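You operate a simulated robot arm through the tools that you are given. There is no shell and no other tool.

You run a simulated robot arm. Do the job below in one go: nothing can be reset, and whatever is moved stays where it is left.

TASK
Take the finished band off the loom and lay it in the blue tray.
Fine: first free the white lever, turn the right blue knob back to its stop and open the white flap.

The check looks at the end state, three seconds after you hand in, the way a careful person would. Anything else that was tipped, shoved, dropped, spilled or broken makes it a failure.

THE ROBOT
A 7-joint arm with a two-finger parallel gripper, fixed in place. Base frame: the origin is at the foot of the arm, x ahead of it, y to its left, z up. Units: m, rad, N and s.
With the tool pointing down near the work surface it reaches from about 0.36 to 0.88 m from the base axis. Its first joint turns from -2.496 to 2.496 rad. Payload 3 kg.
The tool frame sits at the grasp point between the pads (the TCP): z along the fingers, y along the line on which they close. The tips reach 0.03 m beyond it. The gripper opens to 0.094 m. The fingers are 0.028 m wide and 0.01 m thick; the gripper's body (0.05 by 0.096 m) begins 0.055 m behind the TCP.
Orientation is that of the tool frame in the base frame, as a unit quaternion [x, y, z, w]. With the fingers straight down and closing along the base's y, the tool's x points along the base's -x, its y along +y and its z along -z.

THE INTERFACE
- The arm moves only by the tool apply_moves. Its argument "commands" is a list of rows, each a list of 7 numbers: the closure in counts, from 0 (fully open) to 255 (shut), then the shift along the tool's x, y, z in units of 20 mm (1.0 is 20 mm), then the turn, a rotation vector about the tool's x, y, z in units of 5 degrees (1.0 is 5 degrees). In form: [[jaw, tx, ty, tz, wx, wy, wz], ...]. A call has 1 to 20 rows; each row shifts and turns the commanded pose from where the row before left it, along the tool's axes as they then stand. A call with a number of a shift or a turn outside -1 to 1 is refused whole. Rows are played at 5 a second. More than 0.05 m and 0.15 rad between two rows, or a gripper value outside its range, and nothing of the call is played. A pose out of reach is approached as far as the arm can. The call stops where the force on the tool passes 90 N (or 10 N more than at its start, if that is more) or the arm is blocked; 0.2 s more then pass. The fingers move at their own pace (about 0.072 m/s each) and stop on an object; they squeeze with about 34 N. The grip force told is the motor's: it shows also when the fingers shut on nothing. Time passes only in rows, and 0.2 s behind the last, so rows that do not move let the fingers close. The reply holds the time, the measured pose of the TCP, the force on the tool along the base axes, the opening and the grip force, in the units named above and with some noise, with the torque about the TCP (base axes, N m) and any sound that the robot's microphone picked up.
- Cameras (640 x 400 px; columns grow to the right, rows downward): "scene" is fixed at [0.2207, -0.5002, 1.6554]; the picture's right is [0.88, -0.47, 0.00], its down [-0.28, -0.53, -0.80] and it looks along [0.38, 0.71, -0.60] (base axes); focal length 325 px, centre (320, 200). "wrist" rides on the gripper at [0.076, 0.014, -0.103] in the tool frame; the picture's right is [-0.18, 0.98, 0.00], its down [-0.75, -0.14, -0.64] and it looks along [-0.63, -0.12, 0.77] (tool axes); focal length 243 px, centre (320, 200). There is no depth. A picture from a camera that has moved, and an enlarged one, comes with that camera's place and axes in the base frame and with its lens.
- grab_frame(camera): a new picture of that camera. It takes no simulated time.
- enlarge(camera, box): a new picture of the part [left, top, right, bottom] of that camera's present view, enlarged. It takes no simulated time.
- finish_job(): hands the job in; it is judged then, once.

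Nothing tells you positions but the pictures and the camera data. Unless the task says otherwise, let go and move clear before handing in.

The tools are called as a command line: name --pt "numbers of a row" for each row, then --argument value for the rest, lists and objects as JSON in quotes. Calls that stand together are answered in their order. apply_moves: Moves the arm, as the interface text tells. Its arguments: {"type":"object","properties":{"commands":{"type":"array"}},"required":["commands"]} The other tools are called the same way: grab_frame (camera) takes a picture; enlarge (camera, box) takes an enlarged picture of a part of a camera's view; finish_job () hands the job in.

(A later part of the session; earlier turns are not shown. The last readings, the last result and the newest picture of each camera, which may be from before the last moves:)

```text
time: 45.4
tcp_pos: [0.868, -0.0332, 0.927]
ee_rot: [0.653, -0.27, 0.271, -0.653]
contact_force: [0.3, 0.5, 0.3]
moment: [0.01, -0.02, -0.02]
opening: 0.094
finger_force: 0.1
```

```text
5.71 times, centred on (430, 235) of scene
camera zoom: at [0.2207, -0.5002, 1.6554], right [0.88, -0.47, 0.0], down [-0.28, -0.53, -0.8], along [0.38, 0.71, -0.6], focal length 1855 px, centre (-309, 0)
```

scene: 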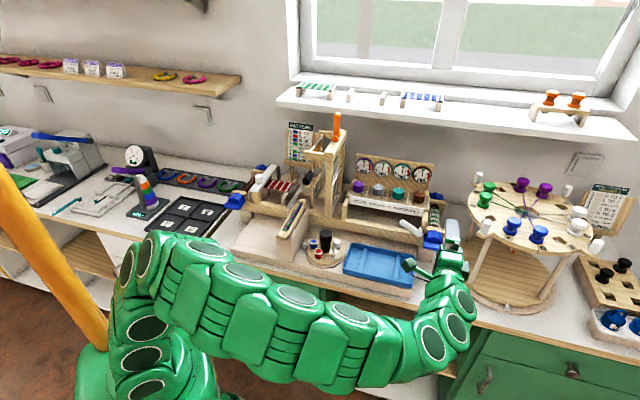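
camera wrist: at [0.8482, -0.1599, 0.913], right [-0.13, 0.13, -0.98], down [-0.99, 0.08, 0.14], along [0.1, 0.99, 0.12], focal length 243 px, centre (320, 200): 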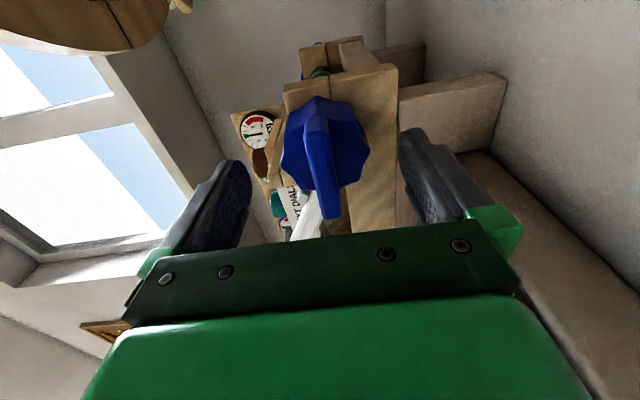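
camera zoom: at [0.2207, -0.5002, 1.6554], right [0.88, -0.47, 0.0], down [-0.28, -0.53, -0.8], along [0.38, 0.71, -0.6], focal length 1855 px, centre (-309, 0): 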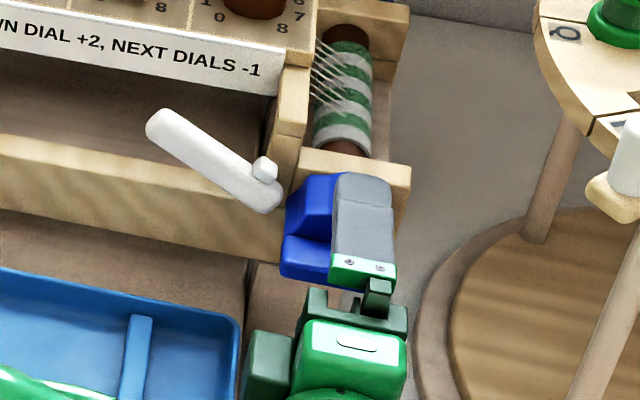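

Aligned. Closing on the fin.

apply_moves --pt "255 0 0 0 0 0 0" --pt "255 0 0 0 0 0 0" --pt "255 0 0 0 0 0 0" --pt "255 0 0 0 0 0 0" --pt "255 0 0 0 0 0 0"

enlarge --camera "wrist" --box '[220, 60, 420, 240]'

```text
time: 46.6
tcp_pos: [0.8676, -0.0338, 0.9253]
ee_rot: [0.654, -0.272, 0.269, -0.652]
contact_force: [3.1, 0.9, -31.3]
moment: [-0.15, -0.08, -1.35]
opening: 0.0128
finger_force: 44.8
```

```text
2.22 times, centred on (320, 150) of wrist
camera zoom: at [0.848, -0.16, 0.9109], right [-0.13, 0.13, -0.98], down [-0.99, 0.08, 0.14], along [0.1, 0.99, 0.12], focal length 539 px, centre (320, 311)
```

zoom: 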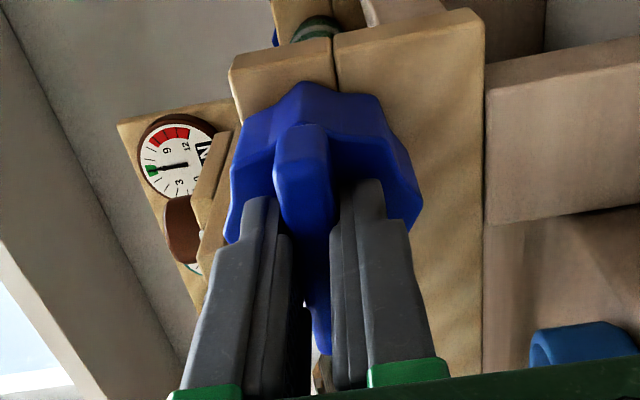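

apply_moves --pt "255 0 0.1 0 0 0 0" --pt "255 0 0 0 0 0 0"

```text
time: 47.2
tcp_pos: [0.8671, -0.0332, 0.926]
ee_rot: [-0.653, 0.271, -0.272, 0.653]
contact_force: [5.1, 2.3, -24.8]
moment: [-0.29, 0.22, -0.29]
opening: 0.0126
finger_force: 44.9
```

apply_moves --pt "255 0 0.1 0 0 0 0" --pt "255 0 0.1 0 0 0 0" --pt "255 0 0 0 0 0 0"

```text
time: 48.0
tcp_pos: [0.8673, -0.0338, 0.9253]
ee_rot: [-0.652, 0.269, -0.272, 0.655]
contact_force: [0.2, -1.1, 34.9]
moment: [-0.07, 0.17, 1.07]
opening: 0.0131
finger_force: 45.2
```

apply_moves --pt "255 0 -0.11 0 0 0 0" --pt "255 0 0 0 0 0 0"

```text
time: 48.6
tcp_pos: [0.8677, -0.0333, 0.9248]
ee_rot: [-0.653, 0.27, -0.271, 0.653]
contact_force: [21.6, 6.9, 37.5]
moment: [0.2, -0.11, -0.43]
opening: 0.0128
finger_force: 45.1
```

apply_moves --pt "255 0 0 0 0 0 0" --pt "255 0 0 0 0 0 0"

apply_moves --pt "255 0 0 0 0 0 0"

```text
time: 49.2
tcp_pos: [0.8686, -0.0338, 0.9238]
ee_rot: [-0.653, 0.27, -0.271, 0.654]
contact_force: [33.4, 9.9, 45.6]
moment: [0.28, -0.15, -0.02]
opening: 0.0128
finger_force: 45.2
```

```text
time: 49.6
tcp_pos: [0.8669, -0.0343, 0.9259]
ee_rot: [-0.652, 0.27, -0.272, 0.654]
contact_force: [36.5, 11.1, 51.9]
moment: [0.29, -0.16, 0.08]
opening: 0.0128
finger_force: 44.4
```

apply_moves --pt "255 0 -0.1 0.1 0 0 -1" --pt "255 0 0 0 0 0 -1" --pt "255 0 0 0 0 0 0"

grab_frame --camera "wrist"

```text
time: 50.4
tcp_pos: [0.8674, -0.0329, 0.9248]
ee_rot: [0.674, -0.213, 0.327, -0.627]
contact_force: [-39.9, -14.9, 42.2]
moment: [0.66, -0.54, 0.47]
opening: 0.0129
finger_force: 44.8
```

```text
taken
camera wrist: at [0.8488, -0.1609, 0.9244], right [-0.01, 0.01, -1.0], down [-1.0, 0.09, 0.01], along [0.09, 1.0, 0.01], focal length 243 px, centre (320, 200)
```

wrist: 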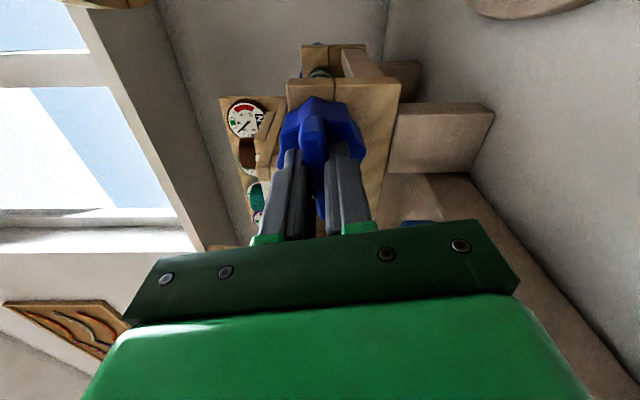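

enlarge --camera "scene" --box '[340, 150, 460, 250]'

enlarge --camera "wrist" --box '[200, 60, 440, 240]'

```text
4.00 times, centred on (400, 200) of scene
camera zoom: at [0.2207, -0.5002, 1.6554], right [0.88, -0.47, 0.0], down [-0.28, -0.53, -0.8], along [0.38, 0.71, -0.6], focal length 1298 px, centre (0, 200)
```

zoom: 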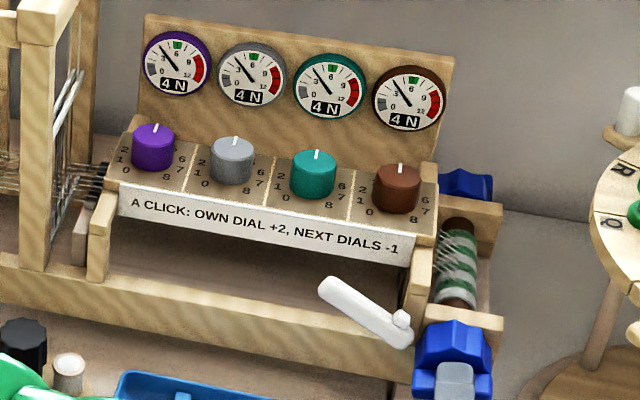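

```text
2.22 times, centred on (320, 150) of wrist
camera zoom: at [0.8488, -0.1609, 0.9244], right [-0.01, 0.01, -1.0], down [-1.0, 0.09, 0.01], along [0.09, 1.0, 0.01], focal length 539 px, centre (320, 311)
```

zoom: 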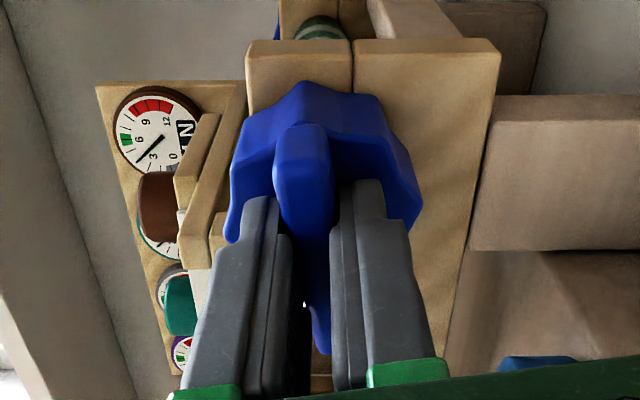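

The tension gauges dropped from 6 N to 4 N, so this direction is right. I keep turning, checking force.

apply_moves --pt "255 0 0 0 0 0 -1" --pt "255 0 0 0 0 0 -1" --pt "255 0 0 0 0 0 -1" --pt "255 0 0 0 0 0 0"

enlarge --camera "scene" --box '[340, 150, 460, 250]'

```text
time: 51.4
tcp_pos: [0.8684, -0.0335, 0.9263]
ee_rot: [0.696, -0.123, 0.406, -0.579]
contact_force: [-27.0, -16.0, 31.0]
moment: [0.47, -0.39, 0.04]
opening: 0.0131
finger_force: 45.0
```

```text
4.00 times, centred on (400, 200) of scene
camera zoom: at [0.2207, -0.5002, 1.6554], right [0.88, -0.47, 0.0], down [-0.28, -0.53, -0.8], along [0.38, 0.71, -0.6], focal length 1298 px, centre (0, 200)
```

zoom: 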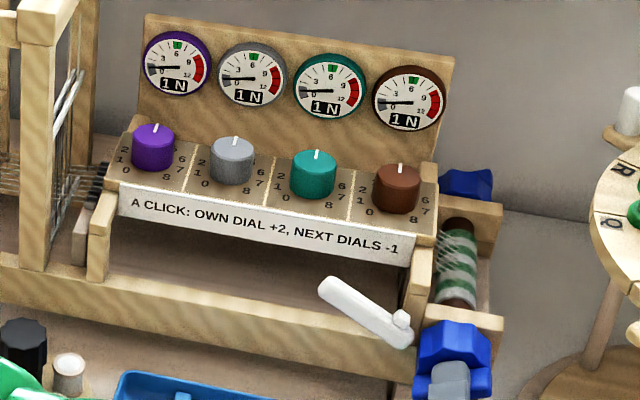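

apply_moves --pt "255 0 0 0 0 0 -1" --pt "255 0 0 0 0 0 -1" --pt "255 0 0 0 0 0 0"

apply_moves --pt "255 0 0 0 0 0 -1" --pt "255 0 0 0 0 0 -1" --pt "255 0 0 0 0 0 0"

enlarge --camera "scene" --box '[340, 150, 460, 250]'

```text
time: 52.2
tcp_pos: [0.8689, -0.0331, 0.9254]
ee_rot: [0.704, -0.062, 0.456, -0.541]
contact_force: [-47.2, -22.5, 31.0]
moment: [0.58, -0.41, -0.16]
opening: 0.0128
finger_force: 45.1
```

```text
time: 53.0
tcp_pos: [0.8683, -0.0324, 0.9265]
ee_rot: [0.707, 0.0, 0.5, -0.501]
contact_force: [-46.4, -23.2, 32.4]
moment: [0.36, -0.31, 0.61]
opening: 0.013
finger_force: 45.1
```

```text
4.00 times, centred on (400, 200) of scene
camera zoom: at [0.2207, -0.5002, 1.6554], right [0.88, -0.47, 0.0], down [-0.28, -0.53, -0.8], along [0.38, 0.71, -0.6], focal length 1298 px, centre (0, 200)
```

zoom: 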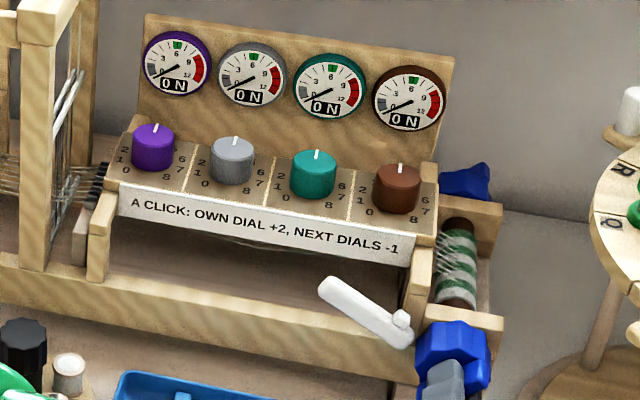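

Gauges read 0 N at 45°. I continue to the stop.

apply_moves --pt "255 0 0 -0.06 0 0 -1" --pt "255 0 0 0 0 0 -1" --pt "255 0 0 0 0 0 0"

apply_moves --pt "255 0 0 0 0 0 -1" --pt "255 0 0 0 0 0 -1" --pt "255 0 0 0 0 0 0"

apply_moves --pt "255 0 0 0 0 0 -1" --pt "255 0 0 0 0 0 -1" --pt "255 0 0 0 0 0 0"

enlarge --camera "wrist" --box '[200, 60, 440, 240]'

```text
time: 53.8
tcp_pos: [0.8672, -0.0322, 0.9267]
ee_rot: [0.704, 0.063, 0.543, -0.454]
contact_force: [-12.6, -6.9, 33.2]
moment: [0.79, -0.77, -0.23]
opening: 0.013
finger_force: 44.8
```

```text
time: 54.6
tcp_pos: [0.8671, -0.0316, 0.9269]
ee_rot: [0.695, 0.123, 0.58, -0.406]
contact_force: [-3.4, 5.1, 47.5]
moment: [0.44, -0.33, -0.19]
opening: 0.0128
finger_force: 45.2
```

```text
time: 55.4
tcp_pos: [0.8671, -0.0313, 0.9255]
ee_rot: [0.683, 0.184, 0.613, -0.353]
contact_force: [4.3, 16.4, 41.6]
moment: [0.29, -0.24, -0.08]
opening: 0.0129
finger_force: 44.4
```

```text
2.22 times, centred on (320, 150) of wrist
camera zoom: at [0.8172, -0.1281, 0.9959], right [0.64, -0.64, -0.43], down [-0.69, -0.22, -0.69], along [0.35, 0.74, -0.58], focal length 539 px, centre (320, 311)
```

zoom: 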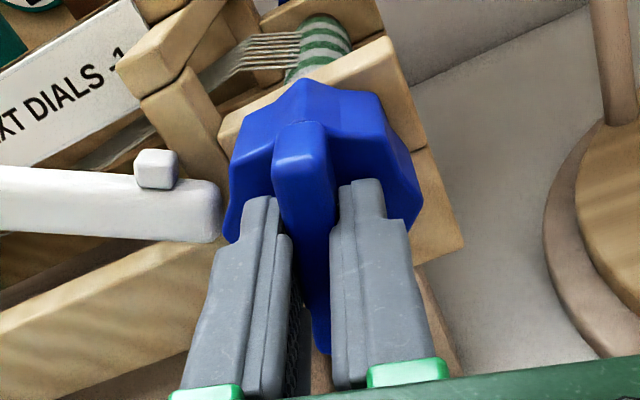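

apply_moves --pt "255 0 0 0 0 0 -1" --pt "255 0 0 0 0 0 -1" --pt "255 0 0 0 0 0 0"

apply_moves --pt "255 0 0 0 0 0 -1" --pt "255 0 0 0 0 0 -1" --pt "255 0 0 0 0 0 0"

apply_moves --pt "255 0 0 0 0 0 -1" --pt "255 0 0 0 0 0 -1" --pt "255 0 0 0 0 0 0"

enlarge --camera "wrist" --box '[200, 60, 440, 240]'

```text
time: 56.2
tcp_pos: [0.8676, -0.0323, 0.9253]
ee_rot: [0.664, 0.244, 0.641, -0.3]
contact_force: [-8.2, 29.0, 36.4]
moment: [0.68, -0.71, 0.05]
opening: 0.0128
finger_force: 45.0
```

```text
time: 57.0
tcp_pos: [0.8665, -0.0321, 0.9241]
ee_rot: [0.642, 0.299, 0.664, -0.241]
contact_force: [-21.0, 32.7, 11.7]
moment: [1.16, 1.22, 0.2]
opening: 0.0153
finger_force: 44.6
```

```text
time: 57.8
tcp_pos: [0.8658, -0.0318, 0.9256]
ee_rot: [0.612, 0.354, 0.683, -0.183]
contact_force: [-34.5, 33.8, 6.9]
moment: [0.8, 1.77, 0.72]
opening: 0.0204
finger_force: 45.6
```

```text
2.22 times, centred on (320, 150) of wrist
camera zoom: at [0.7888, -0.1005, 1.0022], right [0.71, -0.7, 0.08], down [-0.41, -0.5, -0.76], along [0.58, 0.51, -0.64], focal length 539 px, centre (320, 311)
```

zoom: 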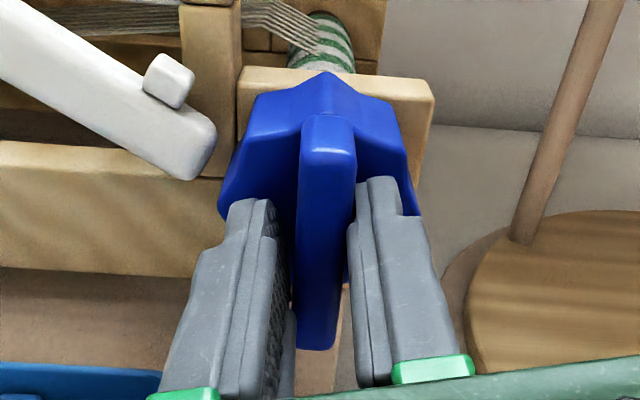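

The knob hit its stop with the fin vertical (torque rose, grip slipped open). I open partly and back straight out.

apply_moves --pt "150 0 0 0 0 0 0" --pt "150 0 0 0 0 0 0" --pt "150 0 0 0 0 0 0"

enlarge --camera "wrist" --box '[200, 60, 440, 240]'

```text
time: 58.6
tcp_pos: [0.8675, -0.0333, 0.9259]
ee_rot: [0.613, 0.353, 0.683, -0.183]
contact_force: [0.0, -0.7, -0.3]
moment: [-0.01, -0.01, -0.02]
opening: 0.0389
finger_force: 0.0
```

```text
2.22 times, centred on (320, 150) of wrist
camera zoom: at [0.7894, -0.102, 1.0024], right [0.7, -0.71, 0.08], down [-0.41, -0.49, -0.76], along [0.58, 0.51, -0.64], focal length 539 px, centre (320, 311)
```

zoom: 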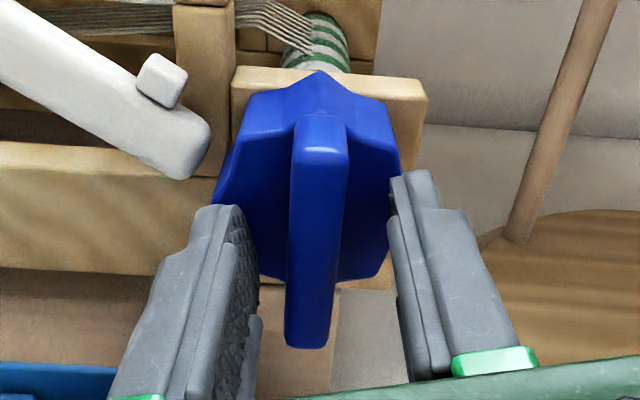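

The knob is at its stop. I back out, level the roll and rise.

apply_moves --pt "150 0 0 -1 0 0 0" --pt "150 0 0 -1 0 0 0" --pt "150 0 0 -1 0 0 0" --pt "150 0 0 -1 0 0 0" --pt "150 0 0 -1 0 0 0" --pt "150 0 0 -1 0 0 0" --pt "150 0 0 -0.5 0 0 1" --pt "150 0 0 0 0 0 1" --pt "150 0 0 0 0 0 1" --pt "0 1 0 0 0 0 0" --pt "0 1 0 0 0 0 0" --pt "0 1 0 0 0 0 0" --pt "0 1 0 0 0 0 0" --pt "0 1 0 0 0 0 0" --pt "0 1 0 0 0 0 0" --pt "0 1 0 0 0 0 0" --pt "0 1 0 0 0 0 0" --pt "0 1 0 0 0 0 0" --pt "0 1 0 0 0 0 0" --pt "0 0 0 0 0 0 0"

grab_frame --camera "wrist"

grab_frame --camera "scene"

```text
time: 62.8
tcp_pos: [0.7767, -0.1236, 1.1263]
ee_rot: [0.653, 0.27, 0.653, -0.27]
contact_force: [0.0, -0.1, -0.1]
moment: [0.03, 0.01, -0.01]
opening: 0.0938
finger_force: 0.0
```

```text
taken
camera wrist: at [0.7125, -0.2065, 1.2021], right [0.69, -0.7, -0.18], down [-0.55, -0.35, -0.75], along [0.46, 0.63, -0.63], focal length 243 px, centre (320, 200)
```

wrist: 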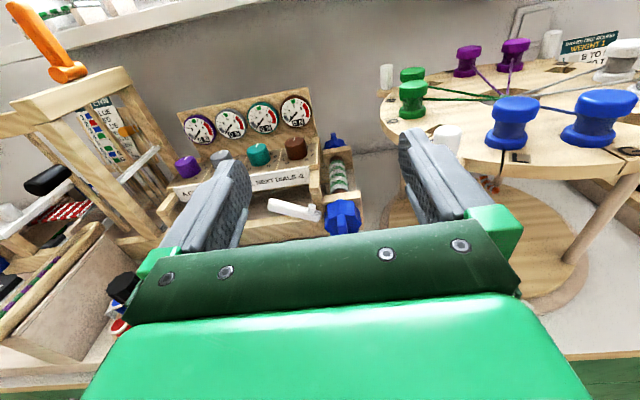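

```text
taken
```

scene: 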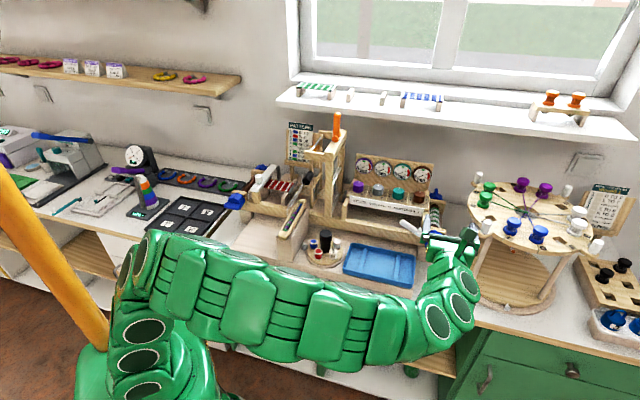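

apply_moves --pt "0 0.5 -1 0 0 0 0" --pt "0 0.5 -1 0 0 0 0" --pt "0 0.5 -1 0 0 0 0" --pt "0 0.5 -1 0 0 0 0" --pt "0 0.5 -1 0 0 0 0" --pt "0 0.5 -1 0 0 0 0" --pt "0 0.5 -1 0 0 0 0" --pt "0 0 -1 0 0 0 0" --pt "0 0 -1 0 0 0 0" --pt "0 0 -1 0 0 0 0" --pt "0 0 -1 0 0 0 0" --pt "0 0 -1 0 0 0 0" --pt "0 0 -1 0 0 0 0" --pt "0 0 -1 0 0 0 0" --pt "0 0 0 0 0 0 0"

grab_frame --camera "scene"

grab_frame --camera "wrist"

```text
time: 66.0
tcp_pos: [0.5866, 0.0695, 1.1999]
ee_rot: [0.654, 0.272, 0.652, -0.271]
contact_force: [-0.6, -0.4, 0.4]
moment: [0.0, -0.01, 0.01]
opening: 0.0941
finger_force: 0.2
out of reach, approached as far as the arm can: row 14
```

```text
taken
```

scene: 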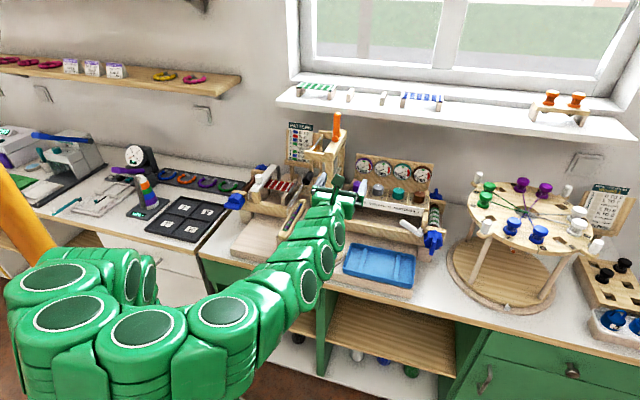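

```text
taken
camera wrist: at [0.523, -0.0126, 1.2758], right [0.7, -0.69, -0.18], down [-0.55, -0.36, -0.75], along [0.46, 0.63, -0.63], focal length 243 px, centre (320, 200)
```

wrist: 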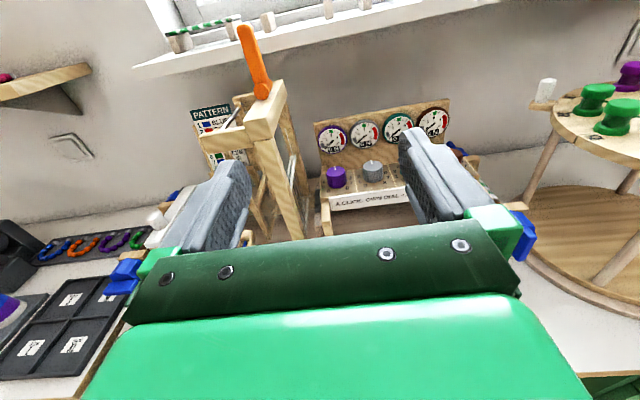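

The arm nears a limit with a level tool here. I tilt the tool 45° downward, which suits the flap approach as well.

apply_moves --pt "0 0 0 0 0 -1 0" --pt "0 0 0 0 0 -1 0" --pt "0 0 0 0 0 -1 0" --pt "0 0 0 0 0 -1 0" --pt "0 0 0 0 0 -1 0" --pt "0 0 0 0 0 -1 0" --pt "0 0 0 0 0 -1 0" --pt "0 0 0 0 0 -1 0" --pt "0 0 0 0 0 -1 0" --pt "0 0 0 0 0 0 0"

grab_frame --camera "scene"

grab_frame --camera "wrist"

```text
time: 68.2
tcp_pos: [0.5876, 0.0702, 1.1994]
ee_rot: [0.854, 0.353, 0.353, -0.147]
contact_force: [-0.3, -0.2, 0.4]
moment: [0.0, 0.0, 0.01]
opening: 0.0941
finger_force: 0.0
```

```text
taken
```

scene: 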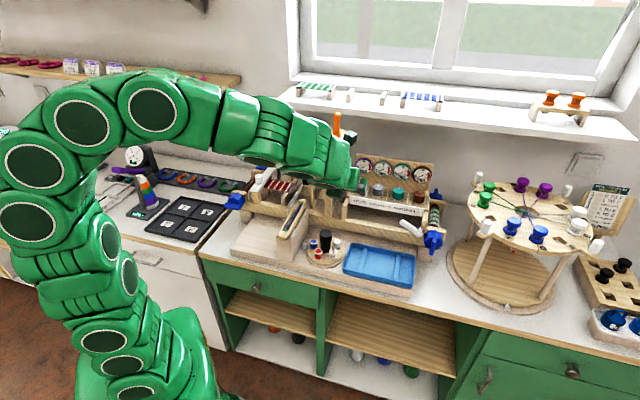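

```text
taken
camera wrist: at [0.583, 0.0467, 1.3256], right [0.6, -0.79, -0.13], down [-0.8, -0.6, -0.08], along [-0.02, 0.15, -0.99], focal length 243 px, centre (320, 200)
```

wrist: 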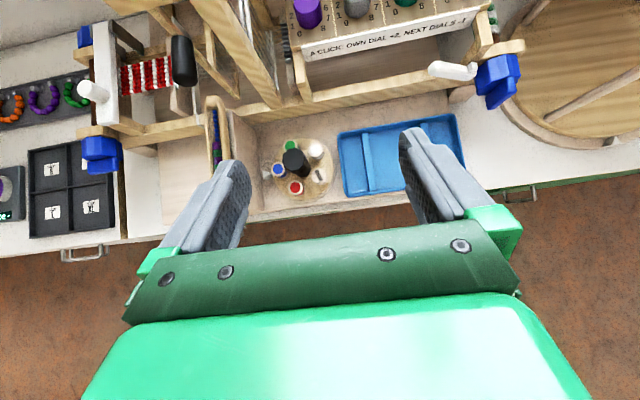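

Nice overhead view. Now I slide left toward the flap at this height.

apply_moves --pt "0 0 -1 0 0 0 0" --pt "0 0 -1 0 0 0 0" --pt "0 0 -1 0 0 0 0" --pt "0 0 -1 0 0 0 0" --pt "0 0 -1 0 0 0 0" --pt "0 0 -1 0 0 0 0" --pt "0 0 -1 0 0 0 0" --pt "0 0 -1 0 0 0 0" --pt "0 0 -1 0 0 0 0" --pt "0 0 -1 0 0 0 0" --pt "0 0 -1 0 0 0 0" --pt "0 0 -1 0 0 0 0" --pt "0 0 -1 0 0 0 0" --pt "0 0 -1 0 0 0 0" --pt "0 0 -1 0 0 0 0" --pt "0 0 -1 0 0 0 0" --pt "0 0 0 0 0 0 0"

grab_frame --camera "wrist"

enlarge --camera "wrist" --box '[220, 0, 480, 180]'

grab_frame --camera "scene"

```text
time: 71.7
tcp_pos: [0.3258, 0.3439, 1.1697]
ee_rot: [0.861, 0.341, 0.267, -0.267]
contact_force: [-0.1, 0.7, -0.4]
moment: [0.0, 0.01, 0.01]
opening: 0.0943
finger_force: 0.0
stopped in row 17: the arm was blocked; the commanded pose is now the measured one
```

```text
taken
camera wrist: at [0.3535, 0.3026, 1.2888], right [0.6, -0.69, -0.39], down [-0.75, -0.66, 0.02], along [-0.27, 0.28, -0.92], focal length 243 px, centre (320, 200)
```

wrist: 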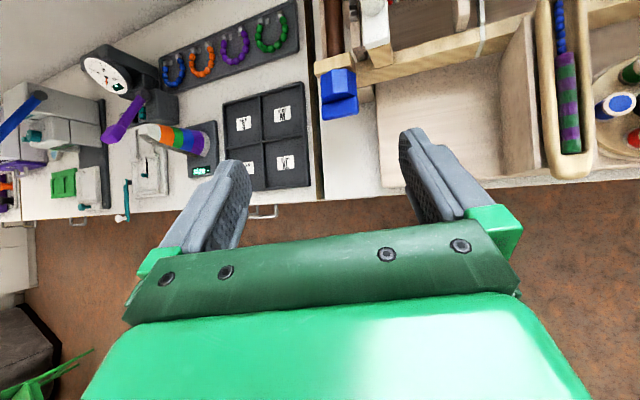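

```text
2.22 times, centred on (350, 90) of wrist
camera zoom: at [0.3535, 0.3026, 1.2888], right [0.6, -0.69, -0.39], down [-0.75, -0.66, 0.02], along [-0.27, 0.28, -0.92], focal length 539 px, centre (253, 444)
```

zoom: 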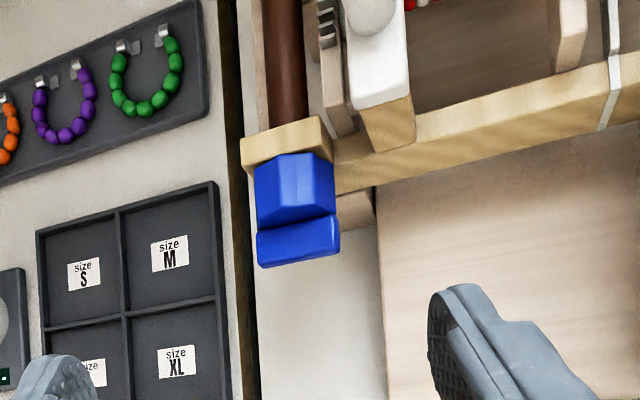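

```text
taken
```

scene: 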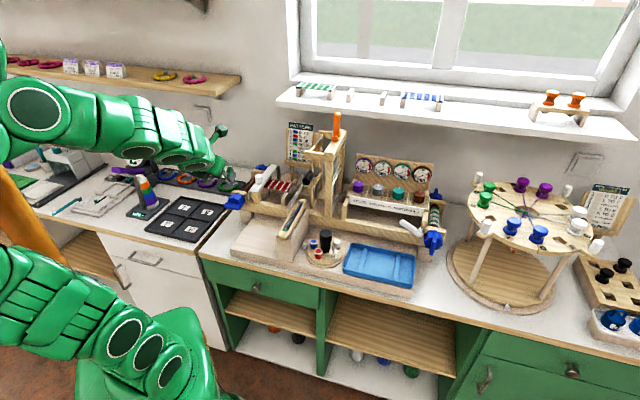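

The arm got cramped near the base here, so the pose skewed slightly. I move forward (into the bench) at this height and then correct the orientation.

apply_moves --pt "0 0.65 0.2 0.65 0 0 0" --pt "0 0.65 0.2 0.65 0 0 0" --pt "0 0.65 0.2 0.65 0 0 0" --pt "0 0.65 0.2 0.65 0 0 0" --pt "0 0.65 0 0.65 -0.735 0.18 -0.39" --pt "0 0 0 0 -0.735 0.18 -0.39" --pt "0 0 0 0 -0.735 0.18 -0.39" --pt "0 0 0 0 -0.735 0.18 -0.39" --pt "0 0 0 0 0 0 0"

grab_frame --camera "wrist"

grab_frame --camera "scene"

```text
time: 73.6
tcp_pos: [0.3611, 0.434, 1.1807]
ee_rot: [0.859, 0.313, 0.292, -0.281]
contact_force: [-0.3, 0.7, -0.4]
moment: [0.0, -0.01, -0.02]
opening: 0.0939
finger_force: 0.1
stopped in row 9: the arm was blocked; the commanded pose is now the measured one
```

```text
taken
camera wrist: at [0.385, 0.3856, 1.296], right [0.57, -0.7, -0.42], down [-0.78, -0.62, -0.04], along [-0.23, 0.35, -0.91], focal length 243 px, centre (320, 200)
```

wrist: 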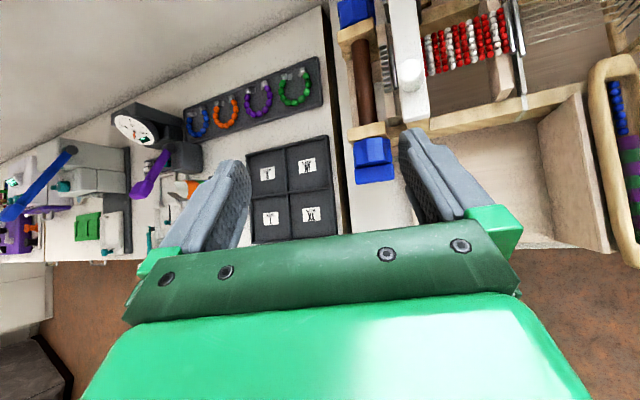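

```text
taken
```

scene: 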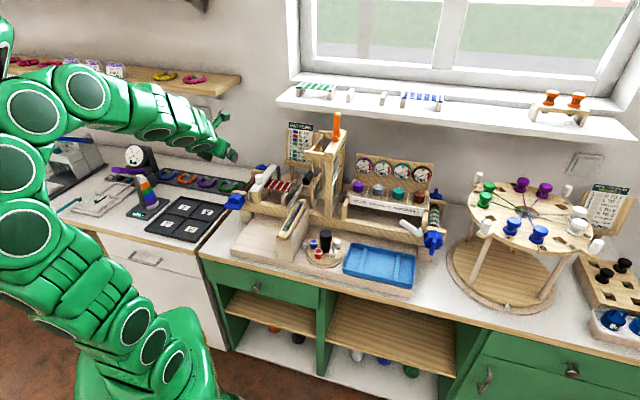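

This side runs into a wrist roll limit with the camera on top. I'll roll the tool 180° the other way, so the camera is on the base side (its natural position here).

apply_moves --pt "0 0 0 0 0 0 -1" --pt "0 0 0 0 0 0 -1" --pt "0 0 0 0 0 0 -1" --pt "0 0 0 0 0 0 -1" --pt "0 0 0 0 0 0 -1" --pt "0 0 0 0 0 0 -1" --pt "0 0 0 0 0 0 -1" --pt "0 0 0 0 0 0 -1" --pt "0 0 0 0 0 0 -1" --pt "0 0 0 0 0 0 -1" --pt "0 0 0 0 0 0 -1" --pt "0 0 0 0 0 0 -1" --pt "0 0 0 0 0 0 -1" --pt "0 0 0 0 0 0 -1" --pt "0 0 0 0 0 0 -1" --pt "0 0 0 0 0 0 -1" --pt "0 0 0 0 0 0 -1" --pt "0 0 0 0 0 0 -1"

apply_moves --pt "0 0 0 0 0 0 -1" --pt "0 0 0 0 0 0 -1" --pt "0 0 0 0 0 0 -1" --pt "0 0 0 0 0 0 -1" --pt "0 0 0 0 0 0 -1" --pt "0 0 0 0 0 0 -1" --pt "0 0 0 0 0 0 -1" --pt "0 0 0 0 0 0 -1" --pt "0 0 0 0 0 0 -1" --pt "0 0 0 0 0 0 -1" --pt "0 0 0 0 0 0 -1" --pt "0 0 0 0 0 0 -1" --pt "0 0 0 0 0 0 -1" --pt "0 0 0 0 0 0 -1" --pt "0 0 0 0 0 0 -1" --pt "0 0 0 0 0 0 -1" --pt "0 0 0 0 0 0 -1" --pt "0 0 0 0 0 0 -1"

grab_frame --camera "wrist"

grab_frame --camera "scene"

```text
time: 77.4
tcp_pos: [0.3602, 0.4356, 1.1842]
ee_rot: [0.38, 0.83, 0.408, 0.015]
contact_force: [0.7, 1.3, 0.2]
moment: [0.0, 0.01, -0.01]
opening: 0.0941
finger_force: 0.0
```

```text
time: 81.2
tcp_pos: [0.3606, 0.4346, 1.1844]
ee_rot: [-0.317, 0.856, 0.278, 0.299]
contact_force: [0.1, -0.1, -0.2]
moment: [-0.01, 0.04, 0.0]
opening: 0.094
finger_force: 0.1
```

```text
taken
camera wrist: at [0.2682, 0.3462, 1.2038], right [-0.58, 0.7, 0.41], down [0.35, -0.23, 0.91], along [0.73, 0.67, -0.11], focal length 243 px, centre (320, 200)
```

wrist: 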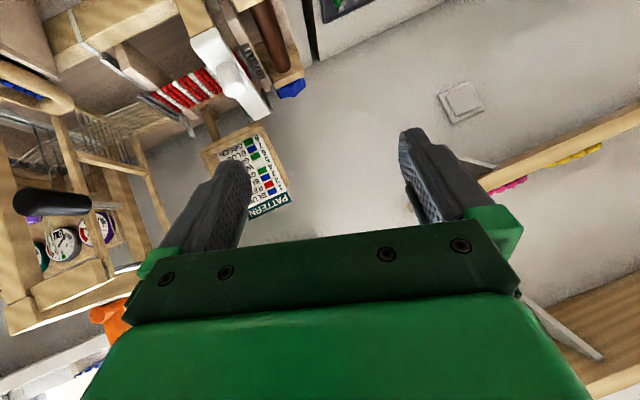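

```text
taken
```

scene: 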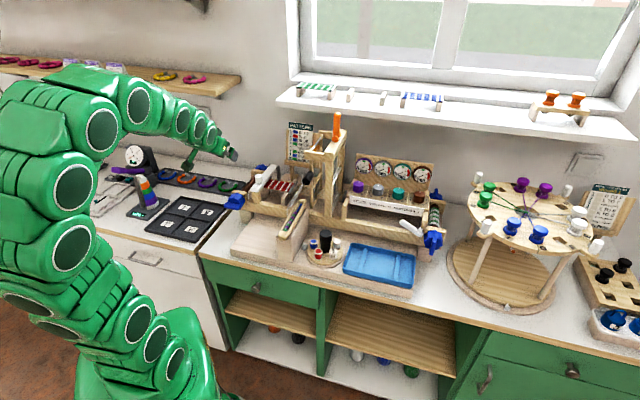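

apply_moves --pt "0 0 0 0 0.74 0.77 -0.41" --pt "0 0 0 0 0.74 0.77 -0.41" --pt "0 0 0 0 0.74 0.77 -0.41" --pt "0 0 0 0 0.74 0.77 -0.41" --pt "0 0 0 0 0 0 0"

grab_frame --camera "wrist"

```text
time: 82.4
tcp_pos: [0.3513, 0.4423, 1.1865]
ee_rot: [-0.355, 0.898, 0.163, 0.201]
contact_force: [-0.1, -0.1, -0.7]
moment: [-0.01, -0.04, -0.03]
opening: 0.0941
finger_force: 0.1
```

```text
taken
camera wrist: at [0.2645, 0.3631, 1.2405], right [-0.57, 0.79, 0.24], down [0.45, 0.05, 0.89], along [0.69, 0.61, -0.38], focal length 243 px, centre (320, 200)
```

wrist: 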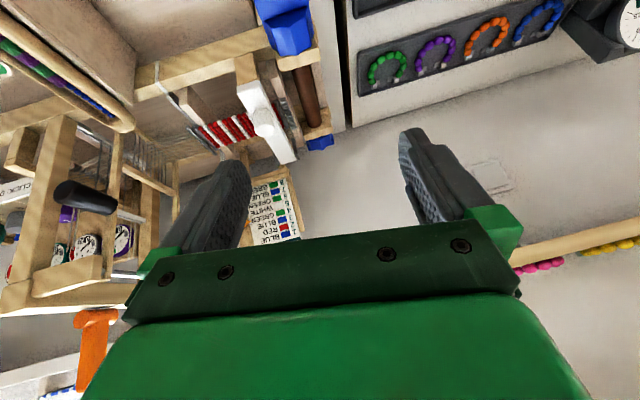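

apply_moves --pt "0 0 -1 0 0 0 0" --pt "0 0 -1 0 0 0 0" --pt "0 0 -1 0 0 0 0" --pt "0 0 -1 0 0 0 0" --pt "0 0 0 0 0 0 0" --pt "0 0 0 0 0 0 0"

grab_frame --camera "wrist"

```text
time: 83.8
tcp_pos: [0.4179, 0.3793, 1.1824]
ee_rot: [-0.372, 0.891, 0.097, 0.24]
contact_force: [0.5, 0.3, 0.2]
moment: [0.0, -0.02, -0.01]
opening: 0.0941
finger_force: 0.0
```

```text
taken
camera wrist: at [0.3231, 0.3057, 1.2329], right [-0.59, 0.81, 0.09], down [0.33, 0.14, 0.93], along [0.74, 0.58, -0.35], focal length 243 px, centre (320, 200)
```

wrist: 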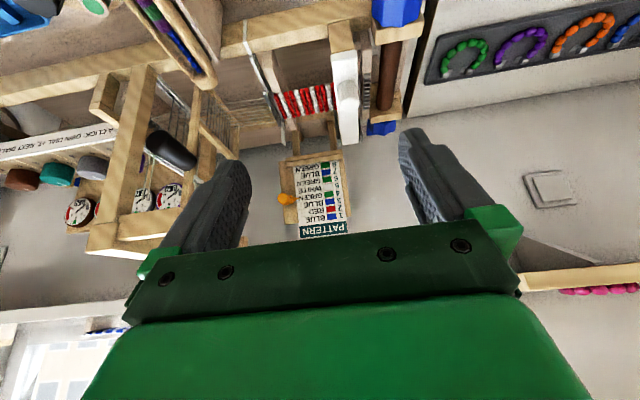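

Orientation is now right. I'll zoom in on the flap and band from here.

enlarge --camera "wrist" --box '[230, 0, 430, 160]'

enlarge --camera "scene" --box '[230, 155, 320, 215]'

```text
2.50 times, centred on (330, 80) of wrist
camera zoom: at [0.3231, 0.3057, 1.2329], right [-0.59, 0.81, 0.09], down [0.33, 0.14, 0.93], along [0.74, 0.58, -0.35], focal length 606 px, centre (295, 500)
```

zoom: 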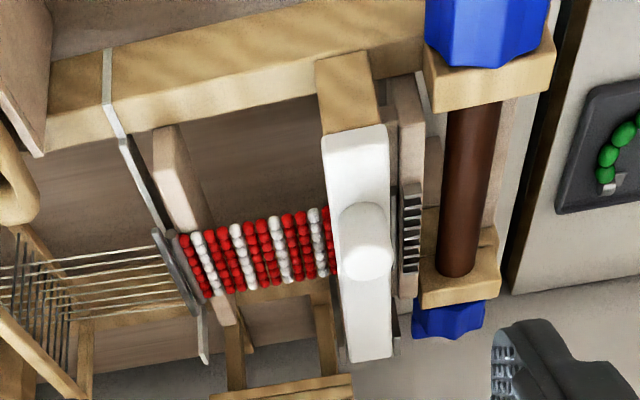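

```text
6.67 times, centred on (275, 185) of scene
camera zoom: at [0.2207, -0.5002, 1.6554], right [0.88, -0.47, 0.0], down [-0.28, -0.53, -0.8], along [0.38, 0.71, -0.6], focal length 2164 px, centre (620, 300)
```

zoom: 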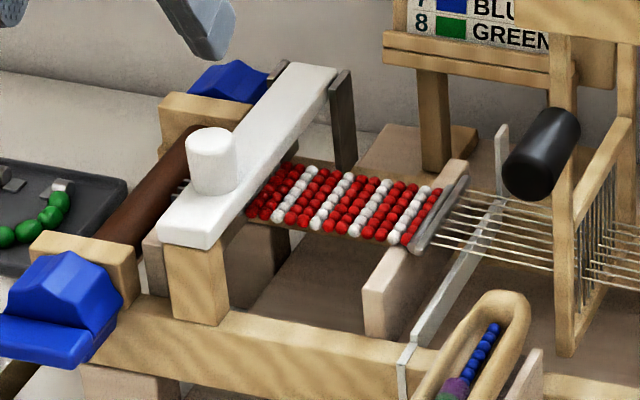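

The flap's knob is near (0.50, 0.505, 1.01). I approach closer above it for a refined look.

apply_moves --pt "0 -0.174 0.19 0.92 0 0 0" --pt "0 -0.174 0.19 0.92 0 0 0" --pt "0 -0.174 0.19 0.92 0 0 0" --pt "0 -0.174 0.19 0.92 0 0 0" --pt "0 -0.174 0.19 0.92 0 0 0" --pt "0 -0.174 0.19 0.92 0 0 0" --pt "0 -0.174 0.19 0.7 0 0 0" --pt "0 0 0 0 0 0 0"

grab_frame --camera "wrist"

enlarge --camera "scene" --box '[220, 140, 310, 210]'

```text
time: 85.6
tcp_pos: [0.4592, 0.4566, 1.0883]
ee_rot: [-0.372, 0.892, 0.1, 0.238]
contact_force: [-0.6, -0.6, -1.0]
moment: [0.03, 0.01, 0.02]
opening: 0.094
finger_force: 0.1
```

```text
taken
camera wrist: at [0.3637, 0.3837, 1.1395], right [-0.58, 0.81, 0.09], down [0.33, 0.14, 0.93], along [0.74, 0.58, -0.35], focal length 243 px, centre (320, 200)
```

wrist: 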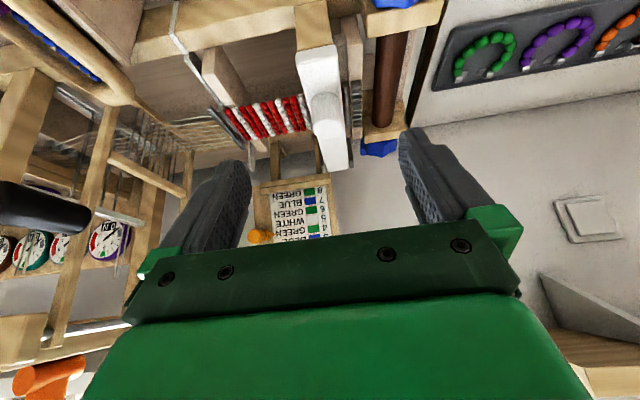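

```text
5.71 times, centred on (265, 175) of scene
camera zoom: at [0.2207, -0.5002, 1.6554], right [0.88, -0.47, 0.0], down [-0.28, -0.53, -0.8], along [0.38, 0.71, -0.6], focal length 1855 px, centre (634, 343)
```

zoom: 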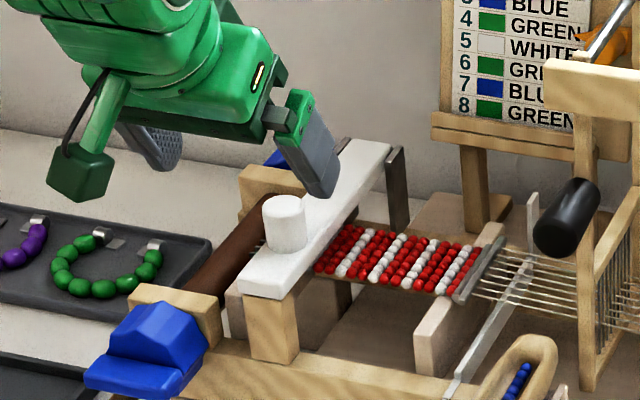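

enlarge --camera "wrist" --box '[200, 20, 420, 190]'

```text
2.35 times, centred on (310, 105) of wrist
camera zoom: at [0.3637, 0.3837, 1.1395], right [-0.58, 0.81, 0.09], down [0.33, 0.14, 0.93], along [0.74, 0.58, -0.35], focal length 571 px, centre (344, 424)
```

zoom: 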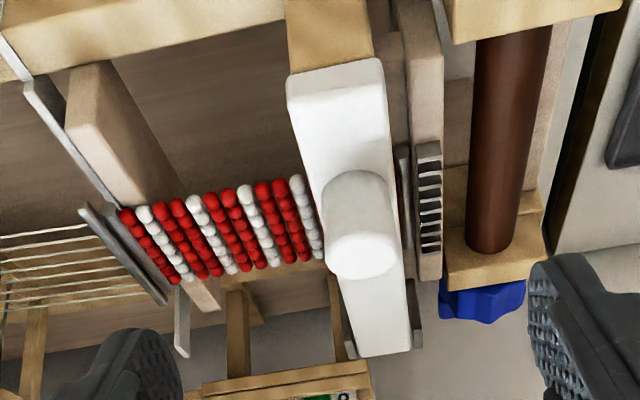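

Knob refined: centre u≈-0.006, v≈0.714, z 0.977–1.004; the flap hinges at the rear (v≈0.84). Before gripping, I test in free air whether the arm can reach the fully-open end of the arc (v≈0.87, z≈1.12) with a vertical tool.

apply_moves --pt "130 -0.5 0.3 -0.87 0 0 0" --pt "130 -0.5 0 -0.87 0 0 0" --pt "130 0 0 0 0 1 0" --pt "130 0 0 0 0 1 0" --pt "130 0 0 0 0 1 0" --pt "130 0 0 0 0 1 0" --pt "130 0 0 0 0 1 0" --pt "130 0 0 0 0 1 0" --pt "130 -1 0 0 0 0 0" --pt "130 -1 0 0 0 0 0" --pt "130 -1 0 0 0 0 0" --pt "130 -1 0 0 0 0 0" --pt "130 -1 0 0 0 0 0" --pt "130 -1 0 0 0 0 0" --pt "130 -1 0 0 0 0 0" --pt "130 -1 0 0 0 0 0" --pt "130 0 0 0 0 0 0"

grab_frame --camera "wrist"

enlarge --camera "scene" --box '[220, 80, 350, 210]'

```text
time: 89.2
tcp_pos: [0.5675, 0.5745, 1.1297]
ee_rot: [-0.384, 0.923, 0.0, 0.0]
contact_force: [0.2, 0.0, -0.2]
moment: [-0.01, 0.0, 0.0]
opening: 0.0462
finger_force: 0.1
```

```text
taken
camera wrist: at [0.502, 0.5297, 1.2313], right [-0.57, 0.82, 0.0], down [0.63, 0.43, 0.64], along [0.53, 0.36, -0.77], focal length 243 px, centre (320, 200)
```

wrist: 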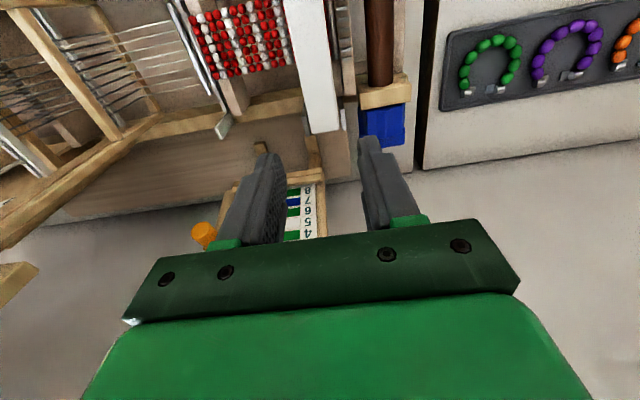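

```text
3.08 times, centred on (285, 145) of scene
camera zoom: at [0.2207, -0.5002, 1.6554], right [0.88, -0.47, 0.0], down [-0.28, -0.53, -0.8], along [0.38, 0.71, -0.6], focal length 999 px, centre (428, 369)
```

zoom: 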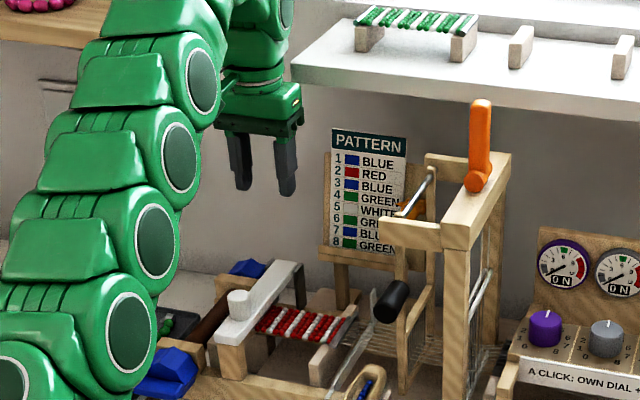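

apply_moves --pt "130 -1 0 0 0 0 0" --pt "130 -1 0 0 0 0 0" --pt "130 -1 0 0 0 0 0" --pt "130 0 0 0 0 0 0"

grab_frame --camera "wrist"

enlarge --camera "wrist" --box '[180, 0, 460, 180]'

```text
time: 90.2
tcp_pos: [0.5715, 0.5798, 1.1261]
ee_rot: [-0.385, 0.923, 0.0, 0.0]
contact_force: [0.1, 0.2, -0.3]
moment: [0.03, -0.03, 0.0]
opening: 0.0462
finger_force: 0.1
out of reach, approached as far as the arm can: row 1, 2, 3
```

```text
taken
camera wrist: at [0.5071, 0.5353, 1.2277], right [-0.57, 0.82, 0.0], down [0.63, 0.44, 0.64], along [0.53, 0.36, -0.77], focal length 243 px, centre (320, 200)
```

wrist: 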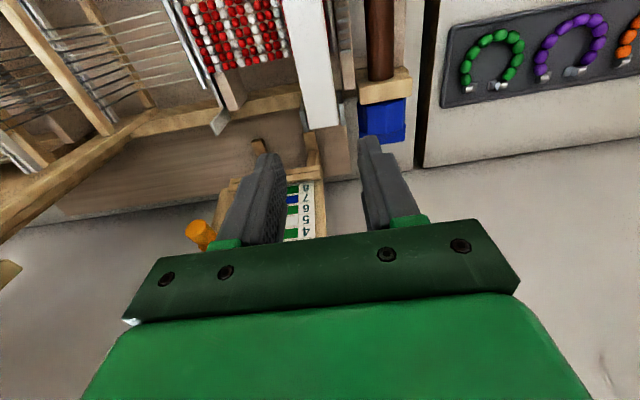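

```text
2.22 times, centred on (320, 90) of wrist
camera zoom: at [0.5071, 0.5353, 1.2277], right [-0.57, 0.82, 0.0], down [0.63, 0.44, 0.64], along [0.53, 0.36, -0.77], focal length 539 px, centre (320, 444)
```

zoom: 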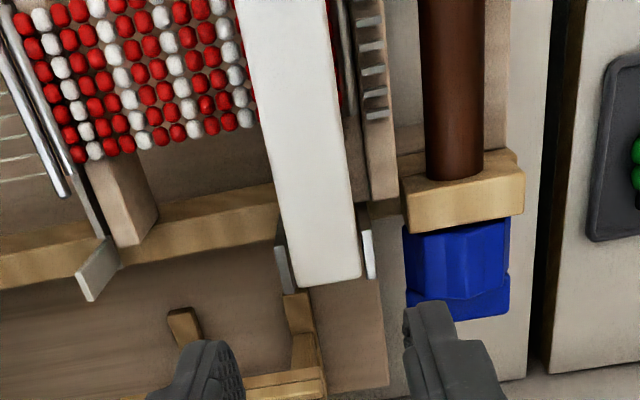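

Reach at vertical is limited to about r=0.81, so instead of the knob I'll grip the flap bar by its sides at the front end with the tool tilted 30°: it can pivot in the pads and needs less reach. I move back and set up for that.

apply_moves --pt "92 1 0 0 0 0 0" --pt "92 1 0 0 0 0 0" --pt "92 1 0 0 0 0 0" --pt "92 1 0 0 0 0 0" --pt "92 1 0 0 0 0 0" --pt "92 1 0 0 0 0 0" --pt "92 1 0 0 0 0 0" --pt "92 1 0 0 0 0 0" --pt "92 1 0 0 0 0 0" --pt "92 0.5 -0.15 0 0 0 0" --pt "92 0 0 0 0 -1 0" --pt "92 0 0 0 0 -1 0" --pt "92 0 0 0 0 -1 0" --pt "92 0 0 0 0 -1 0" --pt "92 0 0 0 0 -1 0" --pt "92 0 0 0 0 -1 0" --pt "92 0 0 0 0 0 0"

apply_moves --pt "92 0.224 0 0.83 0 0 0" --pt "92 0.224 0 0.83 0 0 0" --pt "92 0.224 0 0.83 0 0 0" --pt "92 0.224 0 0.83 0 0 0" --pt "92 0.224 0 0.83 0 0 0" --pt "92 0 0 0 0 0 0"

grab_frame --camera "wrist"

enlarge --camera "wrist" --box '[200, 50, 440, 230]'

enlarge --camera "scene" --box '[220, 140, 310, 210]'

```text
time: 93.8
tcp_pos: [0.4393, 0.4429, 1.1249]
ee_rot: [-0.371, 0.892, 0.099, 0.239]
contact_force: [-0.2, -0.9, -0.3]
moment: [-0.01, -0.02, -0.01]
opening: 0.0602
finger_force: 0.1
```

```text
time: 95.2
tcp_pos: [0.4548, 0.4582, 1.0422]
ee_rot: [-0.371, 0.892, 0.099, 0.24]
contact_force: [0.0, -0.3, 0.1]
moment: [0.0, -0.03, 0.02]
opening: 0.0601
finger_force: 0.2
```

```text
taken
camera wrist: at [0.3603, 0.3852, 1.0928], right [-0.58, 0.81, 0.09], down [0.33, 0.13, 0.93], along [0.74, 0.58, -0.35], focal length 243 px, centre (320, 200)
```

wrist: 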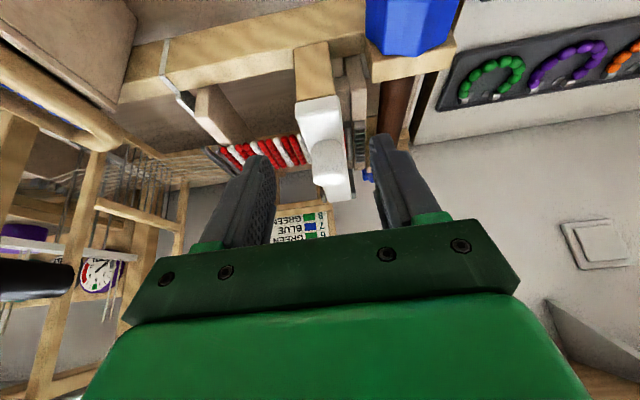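

```text
2.22 times, centred on (320, 140) of wrist
camera zoom: at [0.3603, 0.3852, 1.0928], right [-0.58, 0.81, 0.09], down [0.33, 0.13, 0.93], along [0.74, 0.58, -0.35], focal length 539 px, centre (320, 333)
```

zoom: 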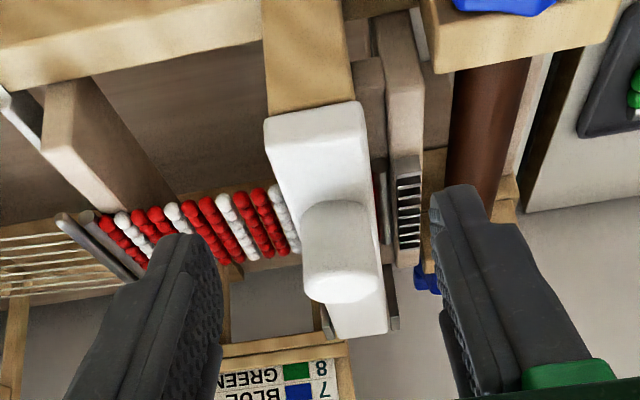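

```text
5.71 times, centred on (265, 175) of scene
camera zoom: at [0.2207, -0.5002, 1.6554], right [0.88, -0.47, 0.0], down [-0.28, -0.53, -0.8], along [0.38, 0.71, -0.6], focal length 1855 px, centre (634, 343)
```

zoom: 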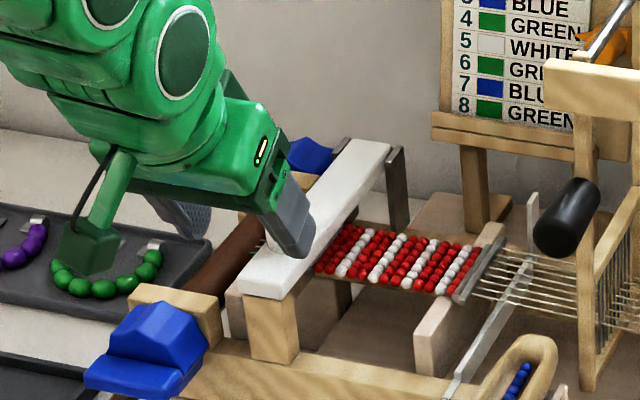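

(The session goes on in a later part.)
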